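You operate a simulated robot arm through the tools that you are given. There is no shell and no other tool.

The job below is to be done with a simulated two-armed robot. You get a single attempt, and the scene is never put back.

Task
Soak cup No 3 on the yellow-edged pad till the box says DONE.
Fine: stand it on the pad, fill it to its line or a little over, park the nozzle; spill nothing, leave the other cup dry. Set down upright: what you pick out.
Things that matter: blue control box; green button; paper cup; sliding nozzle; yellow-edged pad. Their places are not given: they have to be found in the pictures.

Only the result counts: the job must be done as asked and must still hold three seconds after the hand-in. Knocking over, shifting, dropping, spilling or breaking anything else fails it.

Robot
Two 7-joint arms with two-finger grippers on one trunk that stands fixed in place. Base frame: the origin is at the foot of the trunk, x ahead of it, y to its left, z up. Readings come in m, degrees, newtons and seconds.
The left shoulder is at [0.095, 0.216, 1.187], the right one opposite. With the tool pointing down near the work surface each hand reaches from about 0.34 to 0.88 m from the base axis, measured 20 degrees to its own side. Payload 3.43 kg a hand.
Tool frame (each hand has its own): the origin (TCP) lies between the finger pads and is the grasp point; the fingertips stand 0.02 m ahead of it; z points along the fingers, y is the line along which they close. The gripper opens to 0.124 m; its body begins 0.093 m behind the TCP.
Orientation is that of the tool frame in the base frame, as [roll, pitch, yaw] about the fixed x, y, z axes, in that order (R = Rz(yaw) Ry(pitch) Rx(roll)). With the fingers straight down and closing along the base's y, the tool's x points along the base's -x, its y along +y and its z along -z.

Tools
- The arms move only by the tool send_rows. It takes "left_commands", "right_commands" or both (then of equal length, played together; a hand with none holds still); each is a list of rows, each a list of 7 numbers: the shift along the base's x, y, z in m, then the turn, a rotation vector about the base's x, y, z in degrees, then the gripper command, from -1 (fully open) to 1 (shut), values between in proportion. In form: [[dx, dy, dz, ax, ay, az, claw], ...]. A call has 1 to 20 rows; each row shifts and turns the commanded pose from where the row before left it. Each row takes 0.2 s and may step no farther than 0.05 m and 8.6 degrees from the row before; otherwise, or with a gripper value out of range, the whole call is refused. A pose out of reach is approached as far as the arm can. The call stops where the force on the tool passes 90 N (or 10 N more than at its start, if that is more) or the arm is blocked; 0.2 s more then pass. Each finger travels about 0.072 m/s and halts on what it meets, pressing with about 38 N; the grip force reading is that of the motor and also rises with nothing between the fingers. The clock runs only during rows and for 0.2 s after the last one: add rows that do not move to give the fingers time. The reply holds the time, the measured pose of the TCP, the force on the tool along the base axes, the opening and the grip force, in the units named above and with some noise, with the torque about the TCP (base axes, N m) and any sound that the robot's microphone picked up.
- Cameras (640 x 400 px; columns grow to the right, rows downward): "scene" is now at [0.2324, 0.0286, 1.3563]; the picture's right is [0.32, -0.95, 0.00], its down [-0.51, -0.17, -0.85] and it looks along [0.80, 0.27, -0.53] (base axes); focal length 286 px, centre (320, 200). "left" rides on the left gripper at [0.082, -0.014, -0.14] in its tool frame; the picture's right is [0.17, 0.99, 0.00], its down [-0.83, 0.14, -0.54] and it looks along [-0.53, 0.09, 0.84] (tool axes); focal length 243 px, centre (320, 200). "right" rides on the right gripper at [0.082, 0.014, -0.14] in its tool frame; the picture's right is [-0.17, 0.99, 0.00], its down [-0.83, -0.14, -0.54] and it looks along [-0.53, -0.09, 0.84] (tool axes); focal length 243 px, centre (320, 200).
- snapshot(camera): a new picture of that camera. It takes no simulated time.
- slide_trunk(by): moves the trunk up (or, below 0, down) by that many m; the arms and the scene camera ride with it, the base frame stays. It gives what a move gives, with no picture.
- pan_tilt(pan, tilt): turns the head with the scene camera to pan (to the left, within 80 degrees either way) and tilt (down, from -29 to 69), counted from straight ahead of the robot (the tilt from the chest, where the trunk bows). It gives what a move gives.
- probe_pixels(camera, pixels): for up to 12 pixels [column, row] of the newest picture of that camera ("zoom" is the newest enlarged one), the place [x, y, z] in the base frame of the surface seen there, good to about 0.003 m. It takes no simulated time.
- inspect(camera, box): a new picture of the part [left, top, right, bottom] of that camera's present view, enlarged. It takes no simulated time.
- close_job(): hands the job in; it is judged then, once.

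Leave the grippers open and the arms clear of the work at the hand-in unless told otherwise.

The tools are called after "Emit:" as name(argument=value, ...) on one line, values as JSON. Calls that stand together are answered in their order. send_rows: Moves the arms, as the interface text tells. Its arguments: {"type":"object","properties":{"left_commands":{"type":"array","items":{"type":"array","items":{"type":"number"}}},"right_commands":{"type":"array","items":{"type":"array","items":{"type":"number"}}}},"required":[]} The other tools are called the same way: slide_trunk (by) moves the trunk up or down; pan_tilt (pan, tilt) turns the head that bears the scene camera; snapshot (camera) takes a picture; probe_pixels (camera, pixels) gives the place of the surface under pixels of a picture; inspect (camera, box) takes an enlarged picture of a part of a camera's view; close_job () hands the job in.

At the start:

```text
t: 0.0
left_eef_pos: [0.4785, 0.4681, 1.1784]
left_tool_rot: [-180.0, 0.0, -180.0]
left_ft_force: [-0.9, -0.3, -0.1]
left_torque: [-0.03, 0.0, 0.0]
left_opening: 0.1239
left_finger_force: 0.0
right_eef_pos: [0.4337, -0.0043, 1.1615]
right_tool_rot: [180.0, 0.1, 179.8]
right_ft_force: [-0.6, -0.8, 0.0]
right_torque: [-0.02, -0.02, 0.03]
right_opening: 0.1239
right_finger_force: 0.0
trunk travel left (down, up): [-0.34, 0.251]
head pan, tilt (commanded): [18.9, 32.3]
```

scene: 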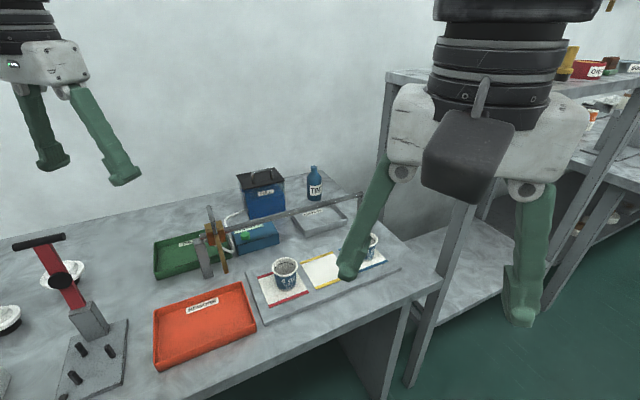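
right: 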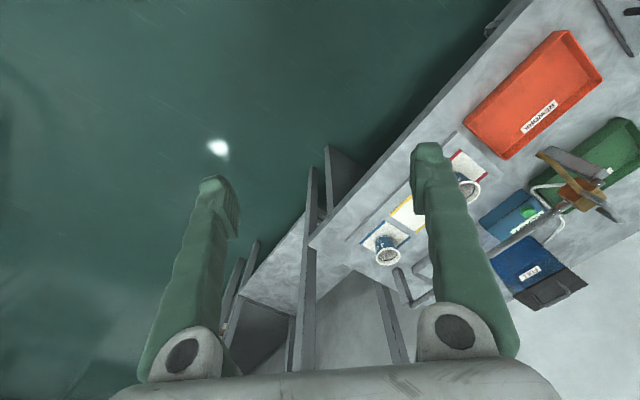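
left: 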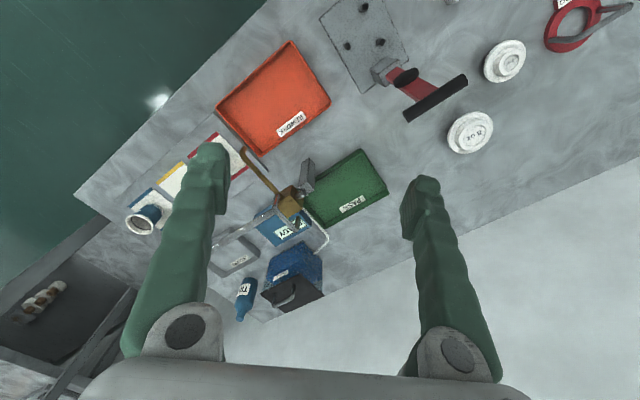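

The scene shows a bench with two cups on a tray with red-, yellow- and blue-edged pads (around [285,275] and [370,245]). There is also a rail with a slider and a blue box with a green spot near [245,237]. I'll zoom in on this area.

Emit:
inspect(camera="scene", box=[140, 160, 420, 335])

Emit:
inspect(camera="left", box=[80, 100, 400, 300])

Emit:
inspect(camera="right", box=[340, 100, 640, 290])

```text
2.29 times, centred on (280, 248) of scene
```

zoom: 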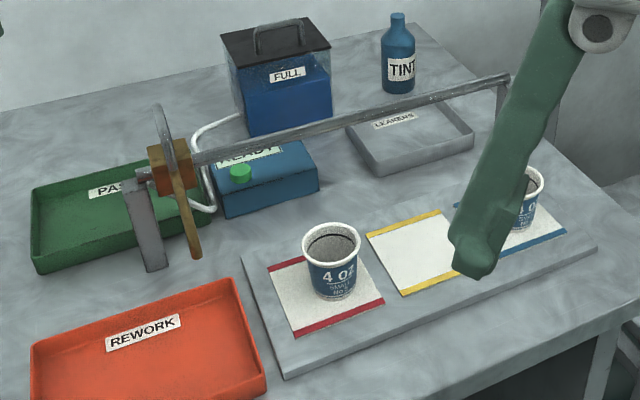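

```text
2.00 times, centred on (240, 200) of left
```

zoom: 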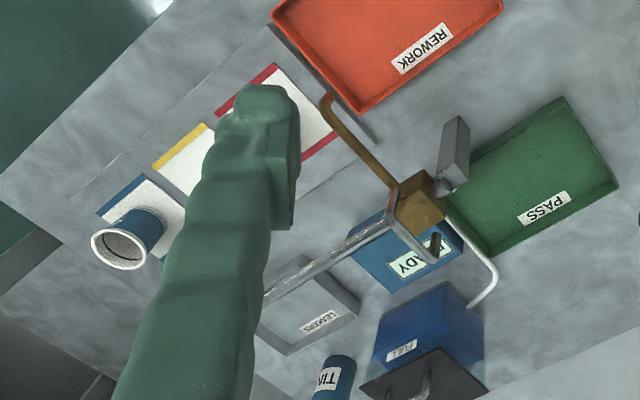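

```text
2.11 times, centred on (490, 195) of right
```

zoom: 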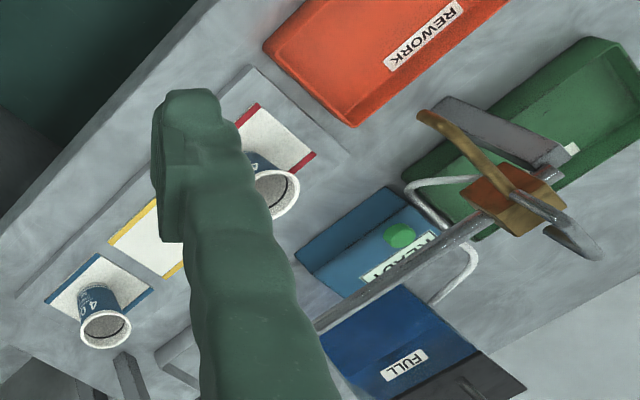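

The right finger hides the blue-edged pad's cup. I'll move the right hand away to its own side (toward -y) at height, then look again.

Emit:
send_rows(right_commands=[[0, -0.05, 0, 0, 0, 0, -1], [0, -0.05, 0, 0, 0, 0, -1], [0, -0.05, 0, 0, 0, 0, -1], [0, -0.05, 0, 0, 0, 0, -1], [0, -0.05, 0, 0, 0, 0, -1], [0, -0.05, 0, 0, 0, 0, -1]])

Emit:
snapshot(camera="scene")

Emit:
inspect(camera="scene", box=[220, 210, 420, 335])

```text
t: 1.4
left_eef_pos: [0.4785, 0.467, 1.1787]
left_tool_rot: [180.0, 0.0, -180.0]
left_ft_force: [0.0, 0.0, 0.4]
left_torque: [0.09, 0.0, 0.02]
left_opening: 0.124
left_finger_force: 0.0
right_eef_pos: [0.3711, -0.2514, 1.0951]
right_tool_rot: [179.9, 0.1, 179.8]
right_ft_force: [0.2, 0.3, -0.2]
right_torque: [0.03, -0.02, -0.02]
right_opening: 0.1241
right_finger_force: 0.1
right hand out of reach, approached as far as the arm can: row 2, 3, 4, 5, 6
trunk travel left (down, up): [-0.34, 0.251]
head pan, tilt (commanded): [18.9, 32.3]
```

```text
taken
```

scene: 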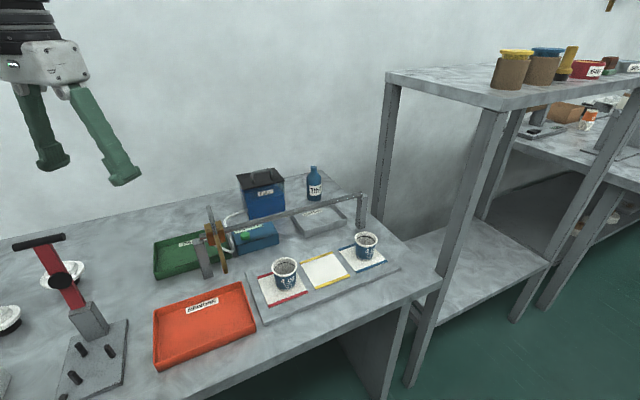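

```text
3.20 times, centred on (320, 272) of scene
```

zoom: 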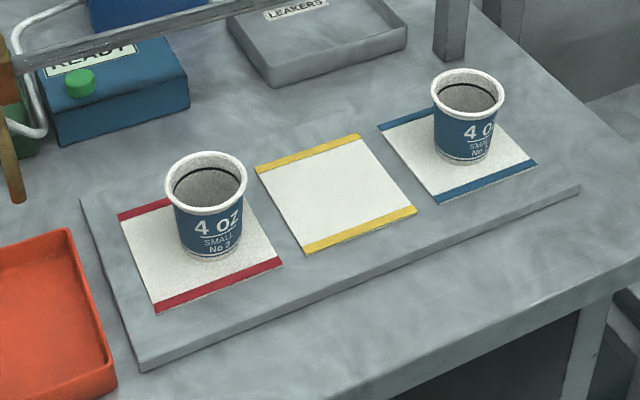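

Both cups are visible now. I'll zoom in on each label to read its number.

Emit:
inspect(camera="scene", box=[268, 252, 304, 296])

Emit:
inspect(camera="scene", box=[348, 228, 384, 266])

Emit:
inspect(camera="scene", box=[190, 190, 380, 290])

```text
9.09 times, centred on (286, 274) of scene
```

zoom: 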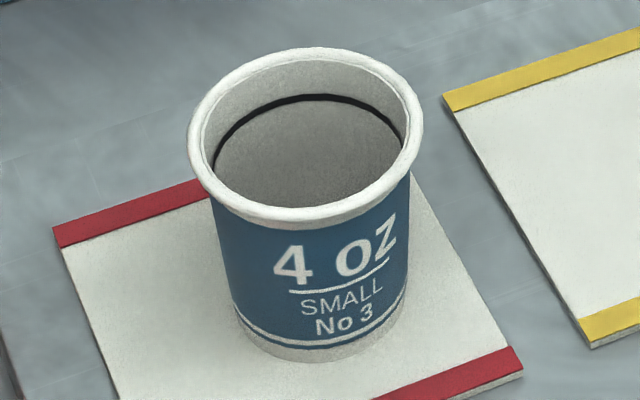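

```text
10.53 times, centred on (366, 247) of scene
```

zoom: 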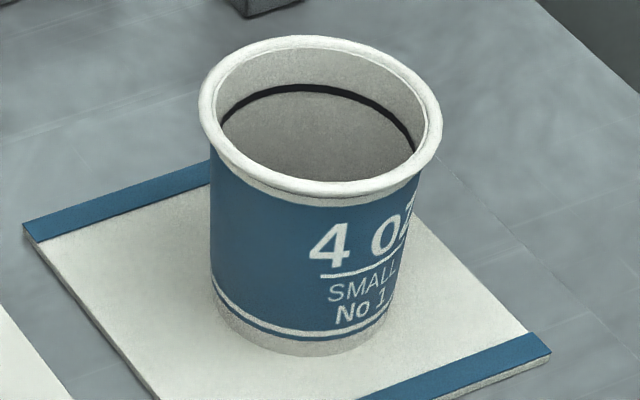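

```text
3.37 times, centred on (285, 240) of scene
```

zoom: 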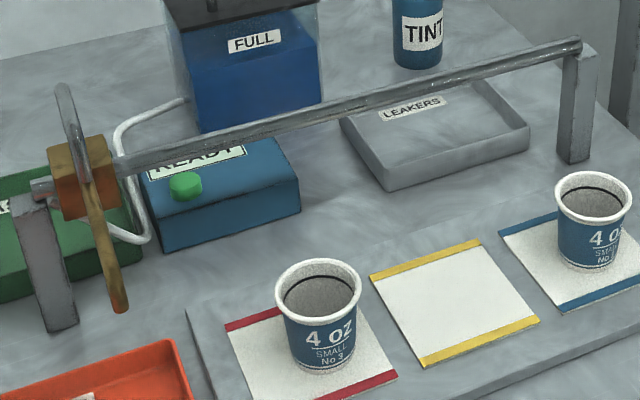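

Cup No 3 is on the red-edged pad and No 1 is on the blue-edged pad. Next I'll probe the geometry from this zoomed picture: cup rims, pads, carriage, nozzle, rail and button.

Emit:
probe_pixels(camera="zoom", pixels=[[186, 186], [190, 175], [118, 303], [95, 195], [85, 175], [65, 175], [70, 90], [60, 140], [580, 42], [350, 105], [126, 170], [35, 190]])

Emit:
probe_pixels(camera="scene", pixels=[[285, 260], [275, 268], [297, 267], [285, 273], [286, 288], [325, 270], [308, 263], [330, 255], [348, 275], [316, 288], [366, 235], [366, 258]])

```text
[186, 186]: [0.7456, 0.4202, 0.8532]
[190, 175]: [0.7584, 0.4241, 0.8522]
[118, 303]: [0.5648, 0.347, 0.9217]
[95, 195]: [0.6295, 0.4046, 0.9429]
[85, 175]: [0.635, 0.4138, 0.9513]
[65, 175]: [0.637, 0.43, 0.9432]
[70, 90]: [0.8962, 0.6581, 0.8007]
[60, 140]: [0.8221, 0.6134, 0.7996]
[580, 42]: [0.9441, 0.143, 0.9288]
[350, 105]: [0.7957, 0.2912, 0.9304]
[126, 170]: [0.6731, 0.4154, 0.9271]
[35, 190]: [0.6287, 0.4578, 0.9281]
```

```text
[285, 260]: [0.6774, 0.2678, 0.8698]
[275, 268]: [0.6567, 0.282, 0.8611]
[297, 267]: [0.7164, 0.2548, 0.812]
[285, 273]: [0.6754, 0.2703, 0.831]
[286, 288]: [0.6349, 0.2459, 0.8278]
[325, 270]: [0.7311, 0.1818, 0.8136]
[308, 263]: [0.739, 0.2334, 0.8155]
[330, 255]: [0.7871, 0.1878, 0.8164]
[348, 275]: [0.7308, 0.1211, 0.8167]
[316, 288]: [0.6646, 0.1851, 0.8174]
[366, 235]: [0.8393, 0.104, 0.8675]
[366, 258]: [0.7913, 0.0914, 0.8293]
```

Bench top is about z=0.80 and pad tops about 0.8165. The rail runs roughly 45° from (0.63,0.46) to (0.94,0.14) at z≈0.93. I'll take the wrist views of the carriage, nozzle and button.

Emit:
inspect(camera="left", box=[215, 130, 345, 260])

Emit:
inspect(camera="scene", box=[190, 195, 280, 285])

```text
3.08 times, centred on (280, 195) of left
```

zoom: 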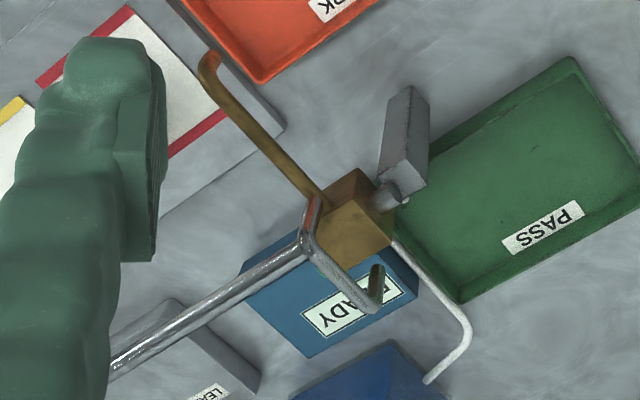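

```text
4.44 times, centred on (235, 240) of scene
```

zoom: 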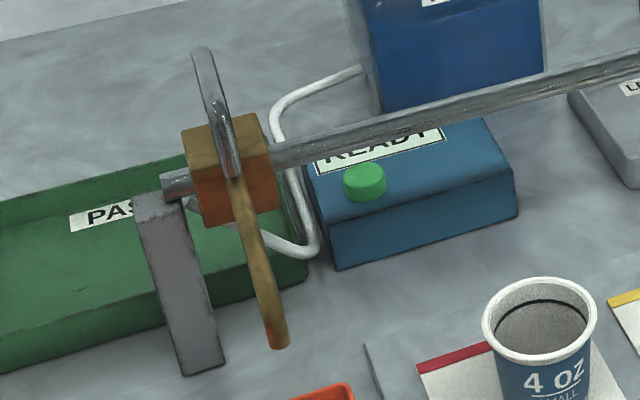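

The box reads READY, with a green button on top at about (0.75,0.42,0.85). The carriage is parked at the left rail end and carries a loop handle and a brass nozzle tube. I'll measure cup No 3 and the pads more precisely with tight zooms.

Emit:
inspect(camera="scene", box=[266, 252, 306, 297])

Emit:
probe_pixels(camera="zoom", pixels=[[200, 130], [410, 130], [305, 55], [305, 214], [305, 108], [218, 140], [395, 140], [305, 180], [320, 350], [230, 300], [400, 300], [320, 260]])

```text
8.89 times, centred on (286, 274) of scene
```

zoom: 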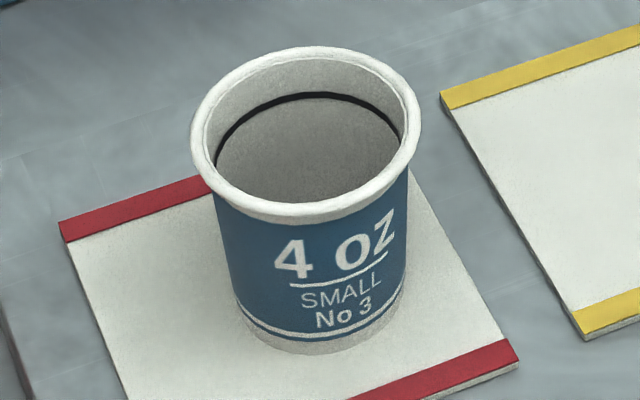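

```text
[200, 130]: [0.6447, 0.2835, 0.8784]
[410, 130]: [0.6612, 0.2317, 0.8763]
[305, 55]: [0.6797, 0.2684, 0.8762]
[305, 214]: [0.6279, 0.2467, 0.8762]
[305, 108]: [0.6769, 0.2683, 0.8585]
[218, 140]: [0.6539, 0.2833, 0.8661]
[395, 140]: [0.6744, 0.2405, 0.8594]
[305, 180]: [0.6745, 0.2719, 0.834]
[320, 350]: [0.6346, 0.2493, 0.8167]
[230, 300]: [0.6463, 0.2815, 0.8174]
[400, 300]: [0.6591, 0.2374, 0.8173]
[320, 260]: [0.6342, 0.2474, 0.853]
```

Cup No 3 centre is about (0.6535,0.2576), with rim z≈0.877, rim radius ≈0.028 and base z≈0.817. Next I'll measure the yellow pad and the other cup.

Emit:
inspect(camera="scene", box=[294, 225, 390, 295])

```text
5.71 times, centred on (342, 260) of scene
```

zoom: 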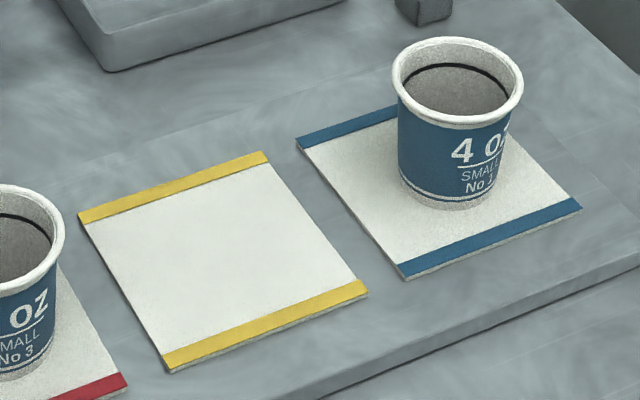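

Emit:
probe_pixels(camera="zoom", pixels=[[82, 214], [264, 156], [364, 290], [168, 362], [220, 258], [398, 75], [518, 80], [458, 42], [458, 120], [450, 205], [304, 140], [408, 268]])

```text
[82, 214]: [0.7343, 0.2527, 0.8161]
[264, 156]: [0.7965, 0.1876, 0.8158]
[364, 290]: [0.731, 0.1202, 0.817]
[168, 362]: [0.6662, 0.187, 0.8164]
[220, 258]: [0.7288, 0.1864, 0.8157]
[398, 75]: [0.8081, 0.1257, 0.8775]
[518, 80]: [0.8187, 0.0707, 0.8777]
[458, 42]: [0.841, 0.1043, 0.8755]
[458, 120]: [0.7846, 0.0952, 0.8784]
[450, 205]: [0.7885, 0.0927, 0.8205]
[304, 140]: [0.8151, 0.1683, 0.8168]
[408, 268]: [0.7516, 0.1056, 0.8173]
```

The yellow pad centre is (0.732,0.187) and cup No 1 is at (0.813,0.099). Next I'll measure the nozzle, carriage, handle and rail in detail.

Emit:
inspect(camera="scene", box=[195, 200, 261, 280])

```text
5.00 times, centred on (228, 240) of scene
```

zoom: 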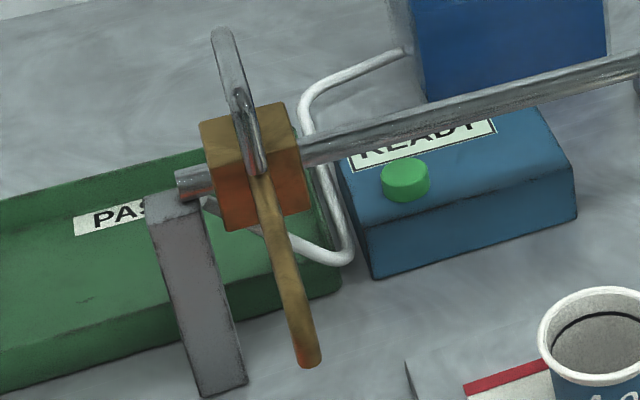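

Emit:
probe_pixels(camera="zoom", pixels=[[308, 362], [303, 330], [290, 280], [270, 210], [225, 190], [290, 180], [230, 140], [285, 115], [247, 80], [220, 45], [252, 130], [262, 168]])

Emit:
probe_pixels(camera="zoom", pixels=[[405, 185], [405, 170], [390, 175], [425, 180], [345, 160], [540, 110], [375, 270], [575, 190], [180, 185], [630, 65], [215, 30], [240, 100]])

```text
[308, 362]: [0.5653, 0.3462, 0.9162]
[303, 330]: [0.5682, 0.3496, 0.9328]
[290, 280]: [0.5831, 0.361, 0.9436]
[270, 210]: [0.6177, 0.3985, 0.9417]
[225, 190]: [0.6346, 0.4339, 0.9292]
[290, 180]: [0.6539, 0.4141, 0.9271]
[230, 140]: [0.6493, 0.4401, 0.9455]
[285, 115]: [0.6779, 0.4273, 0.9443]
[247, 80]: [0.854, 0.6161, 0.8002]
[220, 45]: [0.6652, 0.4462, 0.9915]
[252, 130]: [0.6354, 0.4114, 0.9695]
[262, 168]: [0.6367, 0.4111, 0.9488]
```

```text
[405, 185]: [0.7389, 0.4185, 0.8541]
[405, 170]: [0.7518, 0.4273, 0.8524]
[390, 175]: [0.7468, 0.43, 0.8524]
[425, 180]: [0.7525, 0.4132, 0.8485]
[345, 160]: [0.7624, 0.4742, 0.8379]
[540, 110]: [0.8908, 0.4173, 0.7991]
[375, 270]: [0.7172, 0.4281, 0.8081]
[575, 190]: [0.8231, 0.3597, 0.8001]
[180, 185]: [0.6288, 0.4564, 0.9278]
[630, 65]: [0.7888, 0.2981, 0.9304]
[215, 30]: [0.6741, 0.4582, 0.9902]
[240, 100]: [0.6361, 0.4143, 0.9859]
```

The handle bar runs perpendicular to the rail, with its middle near (0.657,0.433) and top z≈0.99. The nozzle tip is near (0.565,0.346,0.91). The button top is near (0.748,0.424,0.854). Moving the nozzle about 0.23 m along (0.707,-0.707) puts it over the yellow pad. First I'll bring the left hand high above cup No 3.

Emit:
send_rows(left_commands=[[0.025, -0.03, -0.015, 0, 0, 0, -1], [0.025, -0.03, -0.015, 0, 0, 0, -1], [0.025, -0.03, -0.02, 0, 0, 0, -1], [0.025, -0.03, -0.02, 0, 0, 0, -1], [0.025, -0.03, -0.02, 0, 0, 0, -1], [0.025, -0.03, -0.02, 0, 0, 0, -1], [0.025, -0.029, -0.02, 0, 0, 0, -1], [0, 0, 0, 0, 0, 0, -1]])

Emit:
snapshot(camera="left")

Emit:
snapshot(camera="scene")

```text
t: 3.2
left_eef_pos: [0.6071, 0.2966, 1.0336]
left_tool_rot: [-179.7, 0.2, 180.0]
left_ft_force: [0.4, -0.1, -0.7]
left_torque: [0.02, -0.01, 0.04]
left_opening: 0.1237
left_finger_force: 0.1
left hand out of reach, approached as far as the arm can: row 5, 6, 7
right_eef_pos: [0.3711, -0.2506, 1.0958]
right_tool_rot: [-180.0, 0.1, 179.8]
right_ft_force: [-0.9, -0.2, -0.1]
right_torque: [-0.02, -0.01, 0.0]
right_opening: 0.1238
right_finger_force: 0.1
trunk travel left (down, up): [-0.34, 0.251]
head pan, tilt (commanded): [18.9, 32.3]
```

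```text
taken
```

left: 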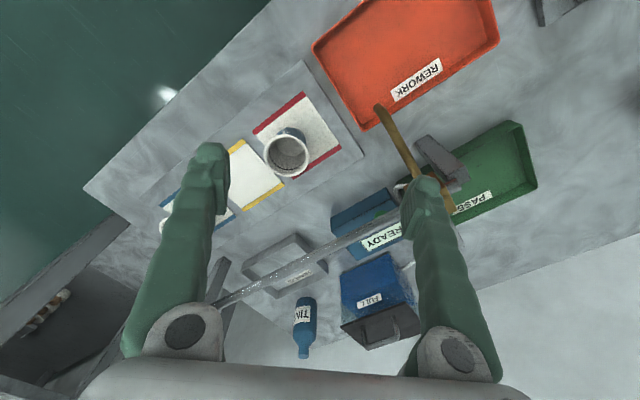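

```text
taken
```

scene: 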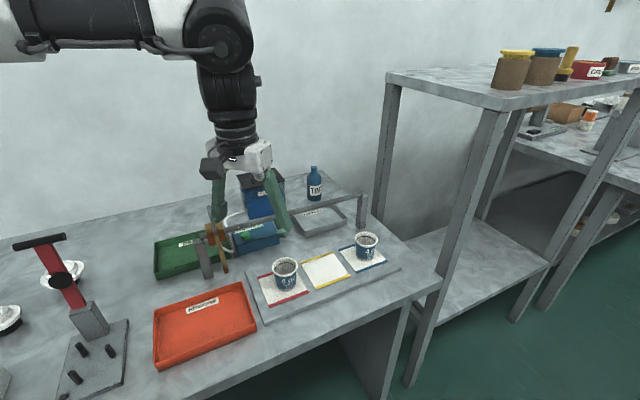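

The left hand stopped short at (0.607,0.297,1.034), because reach shrinks at this height. Raising the trunk should help, since the wrist will then sit nearer shoulder height. I'll slide it up 0.15 m and check where the hands end up.

Emit:
slide_trunk(by=0.15)

```text
t: 5.0
left_eef_pos: [0.5971, 0.2976, 1.2696]
left_tool_rot: [-179.8, 9.8, -180.0]
left_ft_force: [-0.3, 0.1, -0.6]
left_torque: [0.0, 0.06, -0.01]
left_opening: 0.1238
left_finger_force: 0.1
right_eef_pos: [0.3553, -0.2496, 1.2942]
right_tool_rot: [179.9, 9.8, 179.7]
right_ft_force: [0.2, -0.4, -0.3]
right_torque: [0.0, 0.01, 0.03]
right_opening: 0.1239
right_finger_force: 0.1
trunk travel left (down, up): [-0.49, 0.101]
head pan, tilt (commanded): [18.9, 32.3]
```

The slide raised the hand 0.236 m and tilted the tools about 9.8°, so the trunk unbowed. I'll turn both hands back to vertical (+9.8° about base y) with no shift, to see what the commanded poses settle to.

Emit:
send_rows(left_commands=[[0, 0, 0, 0, 4.9, 0, -1], [0, 0, 0, 0, 4.9, 0, -1], [0, 0, 0, 0, 0, 0, -1]])

```text
t: 5.8
left_eef_pos: [0.5621, 0.3211, 1.2491]
left_tool_rot: [-179.5, 0.4, 180.0]
left_ft_force: [0.2, 0.5, 1.2]
left_torque: [-0.02, 0.02, 0.01]
left_opening: 0.1238
left_finger_force: 0.1
left hand out of reach, approached as far as the arm can: row 1, 2
right_eef_pos: [0.3547, -0.2515, 1.2942]
right_tool_rot: [179.9, 9.8, 179.7]
right_ft_force: [0.2, -0.2, -0.8]
right_torque: [0.0, -0.02, -0.03]
right_opening: 0.124
right_finger_force: 0.0
trunk travel left (down, up): [-0.49, 0.101]
head pan, tilt (commanded): [18.9, 32.3]
```

The hand is vertical again at (0.562,0.321,1.249). I'll descend to about z=1.05, then move over the cup at (0.6535,0.2576).

Emit:
send_rows(left_commands=[[0, 0, -0.045, 0, 0, 0, -1], [0, 0, -0.045, 0, 0, 0, -1], [0.01, -0.01, -0.04, 0, 0, 0, -1], [0.02, -0.02, -0.035, 0, 0, 0, -1], [0.03, -0.02, -0.03, 0, 0, 0, -1], [0.03, -0.0135, 0, 0, 0, 0, -1], [0, 0, 0, 0, 0, 0, -1]])

Emit:
snapshot(camera="left")

Emit:
snapshot(camera="scene")

```text
t: 7.3
left_eef_pos: [0.6084, 0.2898, 1.0638]
left_tool_rot: [-179.5, 0.3, 180.0]
left_ft_force: [0.7, 0.4, -0.1]
left_torque: [-0.04, 0.0, 0.01]
left_opening: 0.124
left_finger_force: 0.1
left hand out of reach, approached as far as the arm can: row 5, 6
right_eef_pos: [0.3562, -0.2496, 1.2933]
right_tool_rot: [179.9, 9.7, 179.7]
right_ft_force: [-0.2, 0.4, -0.3]
right_torque: [0.0, 0.04, -0.01]
right_opening: 0.1239
right_finger_force: 0.1
trunk travel left (down, up): [-0.49, 0.101]
head pan, tilt (commanded): [18.9, 32.3]
```

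```text
taken
```

left: 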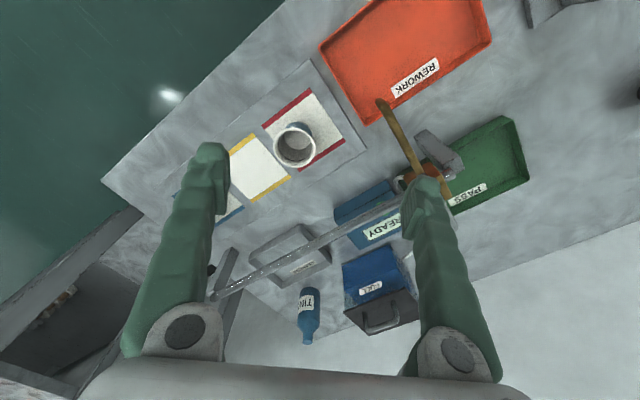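

```text
taken
```

scene: 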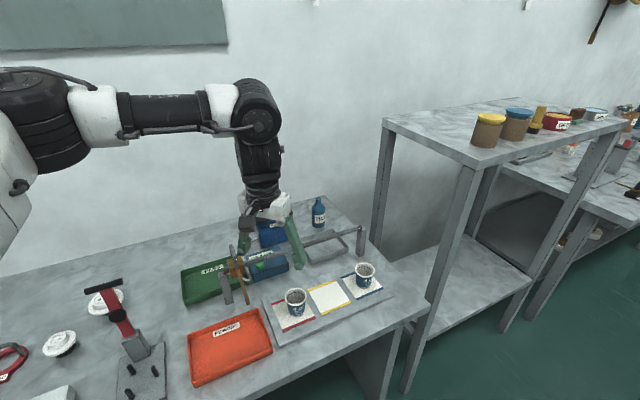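

The limit at height seems to come from a wrist limit, so reach should grow as the hand goes lower relative to the trunk. I'll sidestep to y≈0.258, clear of the nozzle tube, lower to about z=0.98, then move forward over the cup.

Emit:
send_rows(left_commands=[[0, -0.032, -0.01, 0, 0, 0, -1], [0, 0, -0.04, 0, 0, 0, -1], [0.01, 0, -0.03, 0, 0, 0, -1], [0.02, 0, -0.01, 0, 0, 0, -1], [0.015, 0, -0.005, 0, 0, 0, -1], [0, 0, 0, 0, 0, 0, -1]])

Emit:
snapshot(camera="left")

```text
t: 8.8
left_eef_pos: [0.6238, 0.302, 0.9829]
left_tool_rot: [-179.6, 0.3, 180.0]
left_ft_force: [-0.1, -0.1, -0.3]
left_torque: [-0.01, 0.04, -0.03]
left_opening: 0.124
left_finger_force: 0.0
left hand out of reach, approached as far as the arm can: row 1, 3, 4, 5
right_eef_pos: [0.355, -0.2507, 1.2933]
right_tool_rot: [179.9, 9.8, 179.6]
right_ft_force: [0.0, 0.2, 0.4]
right_torque: [-0.01, -0.01, -0.01]
right_opening: 0.1242
right_finger_force: 0.0
trunk travel left (down, up): [-0.49, 0.101]
head pan, tilt (commanded): [18.9, 32.3]
```

```text
taken
```

left: 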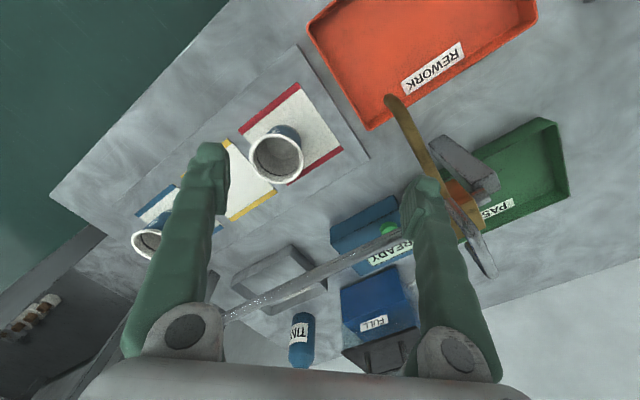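

The hand is stuck near y≈0.30 despite −y commands, and the right hand also stalled on a −y move. That suggests a wrist yaw limit rather than plain distance. I'll test by raising slightly, turning the left hand clockwise (negative about z), and stepping −y.

Emit:
send_rows(left_commands=[[0, 0, 0.03, 0, 0, 0, -1], [0, 0, 0, 0, 0, -8, -1], [0, 0, 0, 0, 0, -8, -1], [0, -0.01, 0, 0, 0, -8, -1], [0.0, -0.02, 0, 0, 0, 0, -1], [0.01, -0.01, 0, 0, 0, 0, -1], [0, 0, 0, 0, 0, 0, -1]])

```text
t: 10.3
left_eef_pos: [0.6123, 0.2966, 1.0179]
left_tool_rot: [-179.8, 0.0, 155.9]
left_ft_force: [-0.8, -0.3, -0.7]
left_torque: [0.04, 0.0, 0.02]
left_opening: 0.124
left_finger_force: 0.2
left hand out of reach, approached as far as the arm can: row 4, 5, 6
right_eef_pos: [0.3552, -0.2511, 1.2948]
right_tool_rot: [179.9, 10.0, 179.7]
right_ft_force: [0.1, 0.0, -0.7]
right_torque: [0.01, -0.01, 0.01]
right_opening: 0.1241
right_finger_force: 0.0
trunk travel left (down, up): [-0.49, 0.101]
head pan, tilt (commanded): [18.9, 32.3]
```

Turning worked, but the position limit is the same. I'll probe the limit by backing off in x and then moving −y, staying high.

Emit:
send_rows(left_commands=[[-0.03, 0, 0, 0, 0, 0, -1], [-0.03, 0, 0, 0, 0, 0, -1], [0, -0.03, 0, 0, 0, 0, -1], [0, -0.03, 0, 0, 0, 0, -1], [0, 0, 0, 0, 0, 0, -1]])

Emit:
snapshot(camera="scene")

```text
t: 11.6
left_eef_pos: [0.5509, 0.2404, 1.0186]
left_tool_rot: [-179.6, 0.3, 156.1]
left_ft_force: [-0.3, 0.8, 0.0]
left_torque: [0.0, -0.01, -0.01]
left_opening: 0.1239
left_finger_force: 0.0
right_eef_pos: [0.3538, -0.2498, 1.2943]
right_tool_rot: [179.9, 9.9, 179.7]
right_ft_force: [0.0, -0.9, 0.3]
right_torque: [0.0, 0.0, 0.01]
right_opening: 0.1241
right_finger_force: 0.1
trunk travel left (down, up): [-0.49, 0.101]
head pan, tilt (commanded): [18.9, 32.3]
```

```text
taken
```

scene: 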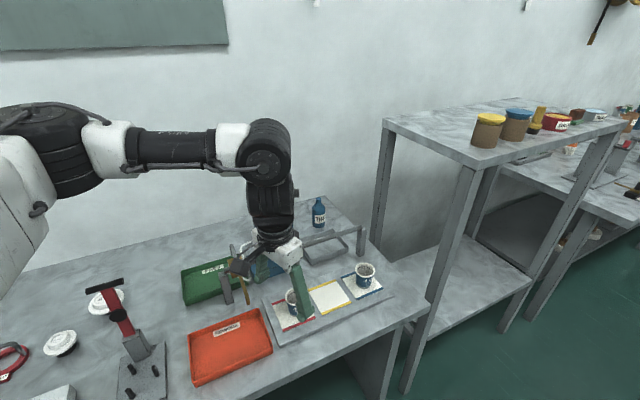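

So it is a distance limit that depends on height. I'll go lower and forward toward the cup at y≈0.2576, keeping the fingertips above the rim (TCP ≥ 0.92).

Emit:
send_rows(left_commands=[[0.0, 0.017, -0.04, 0, 0, 0, -1], [0.02, 0, -0.03, 0, 0, 0, -1], [0.03, 0, -0.02, 0, 0, 0, -1], [0.03, 0, 0, 0, 0, 0, -1], [0.02, 0, 0, 0, 0, 0, -1], [0, 0, 0, 0, 0, 0, -1]])

Emit:
snapshot(camera="left")

```text
t: 12.9
left_eef_pos: [0.5947, 0.2733, 0.9727]
left_tool_rot: [-179.8, 0.2, 156.0]
left_ft_force: [-0.4, 0.3, -0.4]
left_torque: [-0.01, -0.05, 0.01]
left_opening: 0.1239
left_finger_force: 0.2
left hand out of reach, approached as far as the arm can: row 2, 3, 4, 5
right_eef_pos: [0.3549, -0.2502, 1.293]
right_tool_rot: [179.9, 9.9, 179.6]
right_ft_force: [0.8, -0.3, -0.6]
right_torque: [-0.02, -0.03, 0.01]
right_opening: 0.124
right_finger_force: 0.0
trunk travel left (down, up): [-0.49, 0.101]
head pan, tilt (commanded): [18.9, 32.3]
```

```text
taken
```

left: 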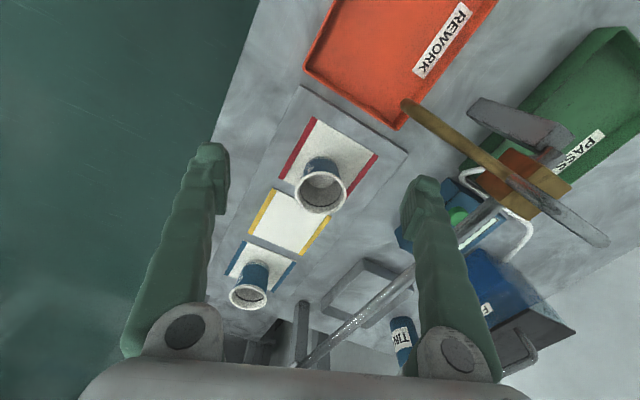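

The hand stops at about x≈0.595 here, so raising the trunk seems to have leaned the chest back and cost reach. I'll lift the left hand well clear and slide the trunk back down in stages, watching the tilt and height.

Emit:
send_rows(left_commands=[[-0.02, 0, 0.045, 0, 0, 0, -1], [-0.02, 0, 0.045, 0, 0, 0, -1], [-0.02, 0, 0.045, 0, 0, 0, -1], [-0.02, 0, 0.045, 0, 0, 0, -1], [-0.02, 0, 0.045, 0, 0, 0, -1], [0, 0, 0, 0, 0, 0, -1]])

Emit:
slide_trunk(by=-0.15)

```text
t: 14.3
left_eef_pos: [0.4959, 0.2736, 1.1977]
left_tool_rot: [-179.7, -0.1, 156.2]
left_ft_force: [-0.7, 0.3, -0.1]
left_torque: [-0.01, 0.01, 0.02]
left_opening: 0.124
left_finger_force: 0.1
right_eef_pos: [0.3559, -0.2498, 1.2928]
right_tool_rot: [-179.9, 9.8, 179.7]
right_ft_force: [0.3, 0.0, 0.1]
right_torque: [0.0, 0.01, 0.0]
right_opening: 0.1242
right_finger_force: 0.0
trunk travel left (down, up): [-0.49, 0.101]
head pan, tilt (commanded): [18.9, 32.3]
```

```text
t: 16.1
left_eef_pos: [0.4953, 0.274, 1.0473]
left_tool_rot: [-179.8, 0.2, 156.0]
left_ft_force: [0.2, -0.2, 0.8]
left_torque: [-0.01, -0.03, 0.01]
left_opening: 0.124
left_finger_force: 0.2
right_eef_pos: [0.3718, -0.2495, 1.1]
right_tool_rot: [179.9, 0.6, 179.7]
right_ft_force: [0.1, 0.5, 0.0]
right_torque: [-0.01, 0.02, -0.01]
right_opening: 0.124
right_finger_force: 0.0
trunk travel left (down, up): [-0.34, 0.251]
head pan, tilt (commanded): [18.9, 32.3]
```

The left hand rode down exactly 0.15 m without tilting, but the right hand changed tilt, so the chest does bow as part of reaching. I'll take a scene picture to see how the head sits now.

Emit:
snapshot(camera="scene")

Emit:
snapshot(camera="left")

```text
taken
```

scene: 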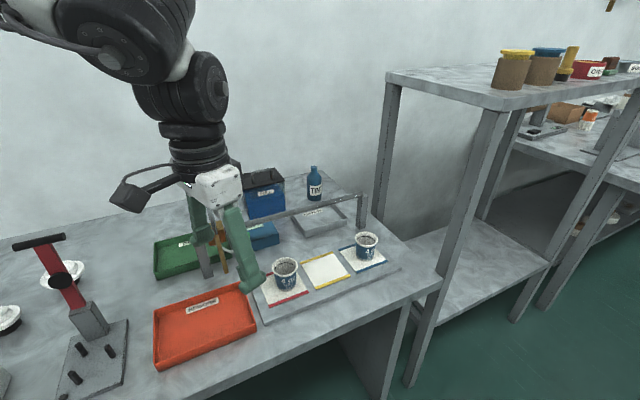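

```text
taken
```

left: 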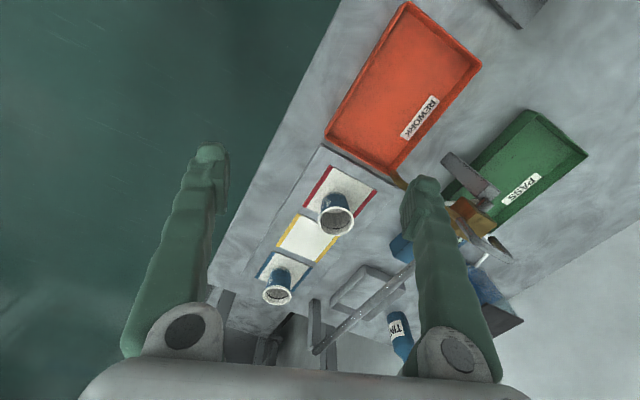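

The head view matches the start, so the trunk is back where it was. I'll test reach at a lower height: descend to about z=0.92 in front of the red pad, clear of the nozzle, then go forward.

Emit:
send_rows(left_commands=[[0.0, -0.02, -0.03, 0, 0, 0, -1], [0.0, 0, -0.045, 0, 0, 0, -1], [0.0, 0, -0.04, 0, 0, 0, -1], [0.03, 0, 0, 0, 0, 0, -1], [0.03, 0, 0, 0, 0, 0, -1], [0, 0, 0, 0, 0, 0, -1]])

Emit:
snapshot(camera="scene")

```text
t: 17.5
left_eef_pos: [0.5532, 0.254, 0.9341]
left_tool_rot: [-179.7, 0.1, 156.0]
left_ft_force: [-0.9, -0.7, 1.0]
left_torque: [-0.01, -0.03, 0.0]
left_opening: 0.1239
left_finger_force: 0.0
right_eef_pos: [0.3709, -0.2497, 1.0998]
right_tool_rot: [-179.9, 0.7, 179.6]
right_ft_force: [-0.5, -0.2, -0.4]
right_torque: [0.0, -0.02, 0.03]
right_opening: 0.1238
right_finger_force: 0.0
trunk travel left (down, up): [-0.34, 0.251]
head pan, tilt (commanded): [18.9, 32.3]
```

```text
taken
```

scene: 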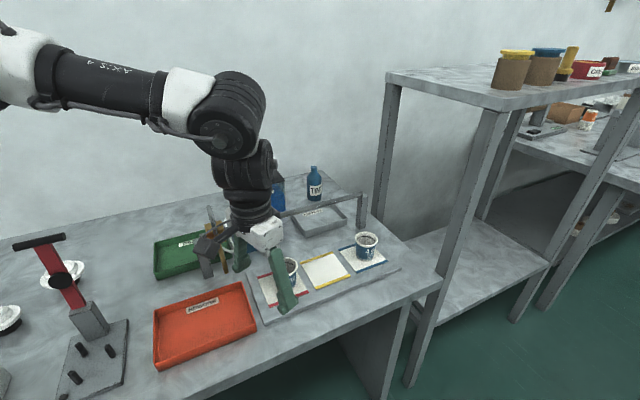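

No limit so far at z=0.934. I'll probe points on the arm to understand its geometry: wrist joint around [228,125], forearm and elbow.

Emit:
probe_pixels(camera="scene", pixels=[[228, 125], [240, 90], [185, 95], [110, 75], [50, 70], [20, 60], [245, 180], [265, 235], [205, 245], [240, 210], [160, 85], [285, 300]])

```text
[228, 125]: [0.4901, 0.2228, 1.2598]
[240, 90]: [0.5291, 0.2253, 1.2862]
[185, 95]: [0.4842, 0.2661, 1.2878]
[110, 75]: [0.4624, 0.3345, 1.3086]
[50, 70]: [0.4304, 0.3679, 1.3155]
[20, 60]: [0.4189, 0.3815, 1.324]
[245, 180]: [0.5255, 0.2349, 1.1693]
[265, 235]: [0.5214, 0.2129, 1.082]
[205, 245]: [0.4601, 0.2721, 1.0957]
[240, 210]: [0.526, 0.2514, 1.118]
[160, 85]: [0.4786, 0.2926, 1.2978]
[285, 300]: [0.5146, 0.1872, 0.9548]
```

The elbow swings out to the left and the wrist sits about 0.34 m above the TCP, so low reach should be fine. I'll move forward over the cup at this height; the fingertips at about 0.914 clear the rim at 0.878.

Emit:
send_rows(left_commands=[[0.025, 0.001, 0, 0, 0, 0, -1], [0.025, 0.001, 0, 0, 0, 0, -1], [0.025, 0.001, 0, 0, 0, 0, -1], [0.025, 0.0005, 0, 0, 0, 0, -1], [0, 0, 0, 0, 0, 0, -1]])

Emit:
snapshot(camera="left")

Emit:
snapshot(camera="scene")

```text
t: 18.7
left_eef_pos: [0.6281, 0.283, 0.9285]
left_tool_rot: [-179.7, 0.4, 155.9]
left_ft_force: [-0.1, 0.0, 0.5]
left_torque: [0.0, 0.02, 0.0]
left_opening: 0.124
left_finger_force: 0.2
left hand out of reach, approached as far as the arm can: row 2, 3, 4
right_eef_pos: [0.3716, -0.2507, 1.1001]
right_tool_rot: [180.0, 0.7, 179.6]
right_ft_force: [0.3, -0.1, -0.3]
right_torque: [0.02, 0.0, -0.05]
right_opening: 0.1241
right_finger_force: 0.0
trunk travel left (down, up): [-0.34, 0.251]
head pan, tilt (commanded): [18.9, 32.3]
```

```text
taken
```

left: 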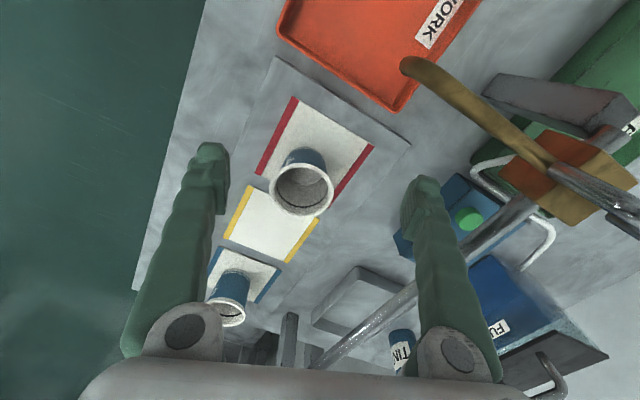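

```text
taken
```

scene: 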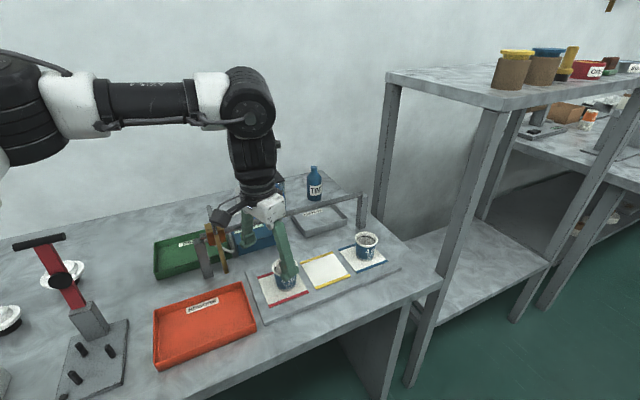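

The hand hit the same kind of limit, roughly x−y ≤ 0.34, sliding to +y as I pushed in x. I'll probe the arm links in this view to see which way the forearm points.

Emit:
probe_pixels(camera="scene", pixels=[[245, 110], [250, 80], [210, 95], [145, 85], [80, 100], [20, 90], [20, 130], [255, 160], [260, 185], [262, 205], [230, 215], [110, 80]])

Emit:
inspect(camera="scene", box=[0, 30, 320, 230])

```text
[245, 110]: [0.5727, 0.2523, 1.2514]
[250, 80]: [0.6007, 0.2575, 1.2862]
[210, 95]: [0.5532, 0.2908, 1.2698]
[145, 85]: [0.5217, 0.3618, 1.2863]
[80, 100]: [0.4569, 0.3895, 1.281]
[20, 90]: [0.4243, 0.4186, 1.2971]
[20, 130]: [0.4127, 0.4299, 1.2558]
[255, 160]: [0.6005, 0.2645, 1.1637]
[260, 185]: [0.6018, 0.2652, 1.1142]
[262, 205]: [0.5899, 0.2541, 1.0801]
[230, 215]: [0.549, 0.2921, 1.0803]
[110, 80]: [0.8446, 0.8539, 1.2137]
```

```text
2.00 times, centred on (160, 130) of scene
```

zoom: 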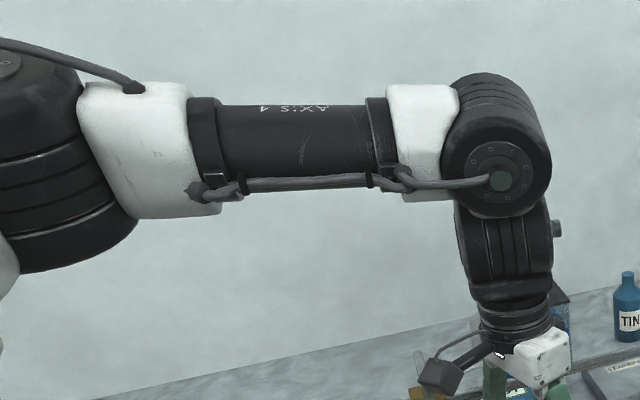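

At the limit the forearm is horizontal and the wrist is bent about 90°, so a lower wrist should reach further. I'll back off, come down to z≈0.86 in front of the cup with fingers open, and slide forward around it, watching whether it stalls.

Emit:
send_rows(left_commands=[[-0.03, -0.015, 0, 0, 0, 0, -1], [-0.03, -0.015, 0, 0, 0, 0, -1], [0, 0, -0.03, 0, 0, 0, -1], [0, 0, -0.035, 0, 0, 0, -1], [0.01, 0.0, 0, 0, 0, 0, -1], [0, 0, 0, 0, 0, 0, -1]])

Emit:
snapshot(camera="left")

```text
t: 20.1
left_eef_pos: [0.5785, 0.2536, 0.8627]
left_tool_rot: [-179.7, 0.0, 156.0]
left_ft_force: [0.2, -0.2, 0.3]
left_torque: [0.01, -0.01, -0.02]
left_opening: 0.1241
left_finger_force: 0.0
right_eef_pos: [0.3715, -0.2503, 1.0996]
right_tool_rot: [179.9, 0.8, 179.8]
right_ft_force: [-0.3, 0.5, 0.7]
right_torque: [0.0, 0.0, 0.0]
right_opening: 0.124
right_finger_force: 0.0
trunk travel left (down, up): [-0.34, 0.251]
head pan, tilt (commanded): [18.9, 32.3]
```

```text
taken
```

left: 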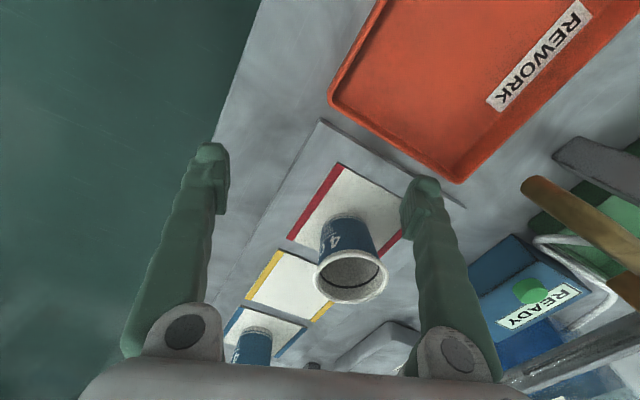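

No limit reported at z=0.863, and the cup sits ahead between the open fingers. I'll creep forward 0.03 m and check.

Emit:
send_rows(left_commands=[[0.015, 0.001, 0, 0, 0, 0, -1], [0.015, 0.001, 0, 0, 0, 0, -1], [0, 0, 0, 0, 0, 0, -1]])

```text
t: 20.9
left_eef_pos: [0.6056, 0.2575, 0.8624]
left_tool_rot: [-179.7, 0.3, 156.0]
left_ft_force: [1.1, -0.1, 0.1]
left_torque: [-0.01, -0.01, 0.03]
left_opening: 0.124
left_finger_force: 0.1
right_eef_pos: [0.3706, -0.2502, 1.1]
right_tool_rot: [179.9, 0.8, 179.6]
right_ft_force: [-0.5, 0.1, 0.6]
right_torque: [-0.02, 0.01, -0.01]
right_opening: 0.124
right_finger_force: 0.1
trunk travel left (down, up): [-0.34, 0.251]
head pan, tilt (commanded): [18.9, 32.3]
```

No limit at x=0.606, so the lower height helps. I'll continue forward to centre the cup between the fingers.

Emit:
send_rows(left_commands=[[0.016, 0.0, 0, 0, 0, 0, -1], [0.016, 0.0, 0, 0, 0, 0, -1], [0.016, 0, 0, 0, 0, 0, -1], [0, 0, 0, 0, 0, 0, -1]])

Emit:
snapshot(camera="left")

Emit:
snapshot(camera="scene")

```text
t: 21.9
left_eef_pos: [0.6325, 0.2816, 0.8628]
left_tool_rot: [-179.7, 0.3, 156.0]
left_ft_force: [0.7, -0.5, -0.9]
left_torque: [-0.02, 0.03, 0.0]
left_opening: 0.124
left_finger_force: 0.1
left hand out of reach, approached as far as the arm can: row 1, 2, 3
right_eef_pos: [0.3719, -0.249, 1.0999]
right_tool_rot: [179.9, 0.7, 179.7]
right_ft_force: [-0.5, -1.0, 0.1]
right_torque: [0.02, -0.04, -0.01]
right_opening: 0.124
right_finger_force: 0.1
trunk travel left (down, up): [-0.34, 0.251]
head pan, tilt (commanded): [18.9, 32.3]
```

```text
taken
```

left: 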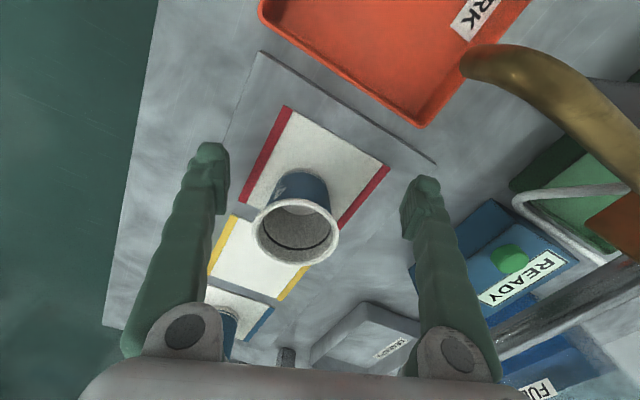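

```text
taken
```

scene: 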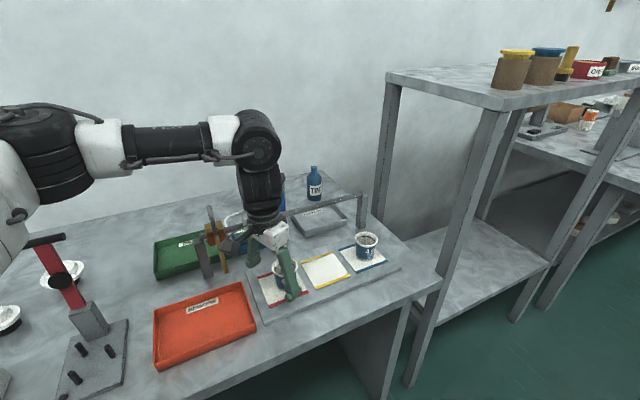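

The stop corresponds to about 0.545 m from the shoulder to the wrist, regardless of height, although the elbow looks bent. I'll probe the elbow and upper arm to understand this.

Emit:
inspect(camera="scene", box=[0, 80, 320, 280])

Emit:
probe_pixels(camera="scene", pixels=[[20, 125], [60, 140], [40, 165], [70, 190], [30, 190], [10, 170], [15, 215], [5, 235], [100, 150], [170, 145], [225, 135], [258, 150]])

```text
2.00 times, centred on (160, 180) of scene
```

zoom: 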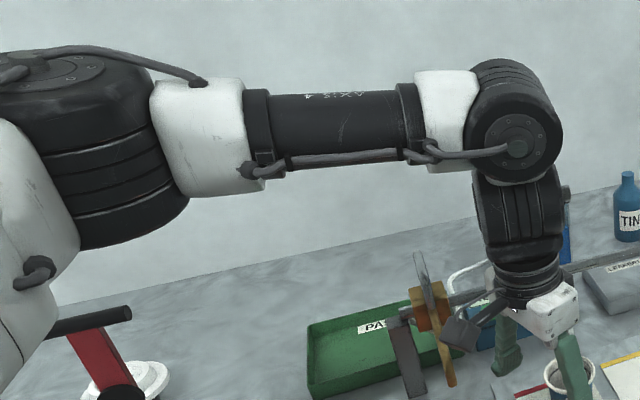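

```text
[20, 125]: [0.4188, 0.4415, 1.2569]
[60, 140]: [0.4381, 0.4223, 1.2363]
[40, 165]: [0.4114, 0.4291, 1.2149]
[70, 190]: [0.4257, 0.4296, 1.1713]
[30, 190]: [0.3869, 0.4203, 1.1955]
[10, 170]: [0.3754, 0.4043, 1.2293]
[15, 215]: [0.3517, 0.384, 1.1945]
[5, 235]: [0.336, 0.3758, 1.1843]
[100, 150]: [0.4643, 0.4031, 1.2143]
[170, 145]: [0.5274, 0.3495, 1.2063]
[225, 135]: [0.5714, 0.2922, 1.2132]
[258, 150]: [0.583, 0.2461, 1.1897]
```

The elbow joint axis is vertical here and the forearm has become horizontal, so the wrist is bent a full 90°. Tilting the fingers a little toward (+x,−y) should relieve it and bring the wrist back. I'll back off 1.5 cm, tilt about 10° around the (1,1) axis, then ease toward the cup centre.

Emit:
send_rows(left_commands=[[-0.015, 0, 0, 0, 0, 0, -1], [0, 0, 0, -3.54, -3.54, 0, -1], [0, 0, 0, -3.54, -3.54, 0, -1], [0, 0, 0, 0, 0, 0, -1]])

Emit:
snapshot(camera="left")

```text
t: 22.9
left_eef_pos: [0.6187, 0.2823, 0.8616]
left_tool_rot: [-176.0, 9.4, 156.2]
left_ft_force: [-0.3, -0.3, 0.1]
left_torque: [-0.01, -0.02, 0.0]
left_opening: 0.1243
left_finger_force: 0.1
right_eef_pos: [0.3714, -0.2509, 1.0998]
right_tool_rot: [180.0, 0.7, 179.7]
right_ft_force: [-0.7, 0.0, -0.2]
right_torque: [0.01, -0.03, 0.0]
right_opening: 0.1239
right_finger_force: 0.2
trunk travel left (down, up): [-0.34, 0.251]
head pan, tilt (commanded): [18.9, 32.3]
```

```text
taken
```

left: 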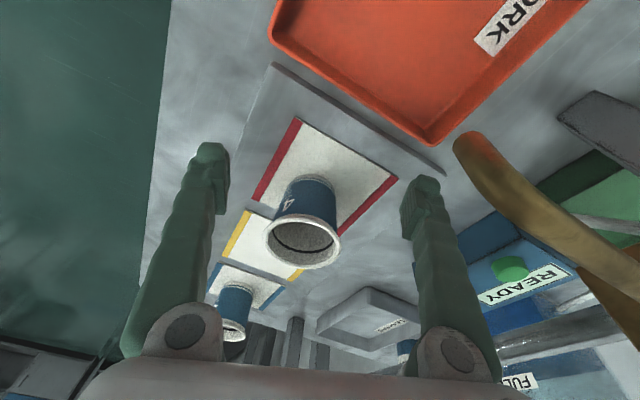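

Tilt done without complaint. Now I'll move toward the cup centre, (+0.035,−0.025), in small rows.

Emit:
send_rows(left_commands=[[0.012, -0.008, 0, 0, 0, 0, -1], [0.012, -0.008, 0, 0, 0, 0, -1], [0.011, -0.009, 0, 0, 0, 0, -1], [0, 0, 0, 0, 0, 0, -1]])

Emit:
snapshot(camera="left")

Emit:
snapshot(camera="scene")

```text
t: 23.9
left_eef_pos: [0.6535, 0.2565, 0.8619]
left_tool_rot: [-176.1, 9.4, 156.4]
left_ft_force: [0.5, -0.8, 0.3]
left_torque: [0.02, -0.02, -0.01]
left_opening: 0.1238
left_finger_force: 0.1
right_eef_pos: [0.371, -0.2492, 1.0994]
right_tool_rot: [-180.0, 0.6, 179.8]
right_ft_force: [0.5, -0.2, 0.9]
right_torque: [0.01, -0.02, -0.02]
right_opening: 0.1238
right_finger_force: 0.1
trunk travel left (down, up): [-0.34, 0.251]
head pan, tilt (commanded): [18.9, 32.3]
```

```text
taken
```

left: 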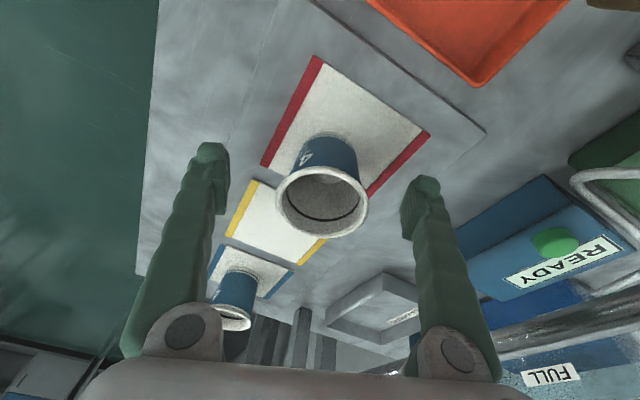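

```text
taken
```

scene: 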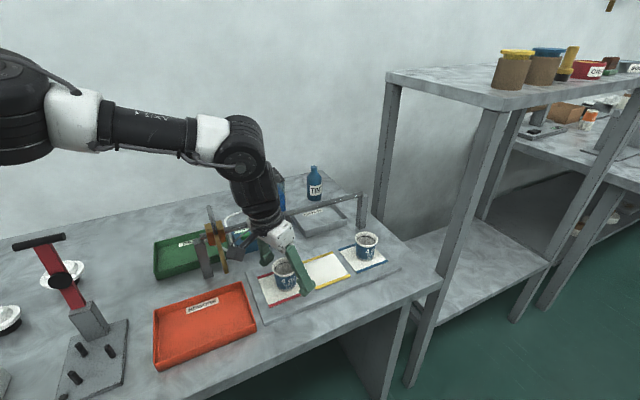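

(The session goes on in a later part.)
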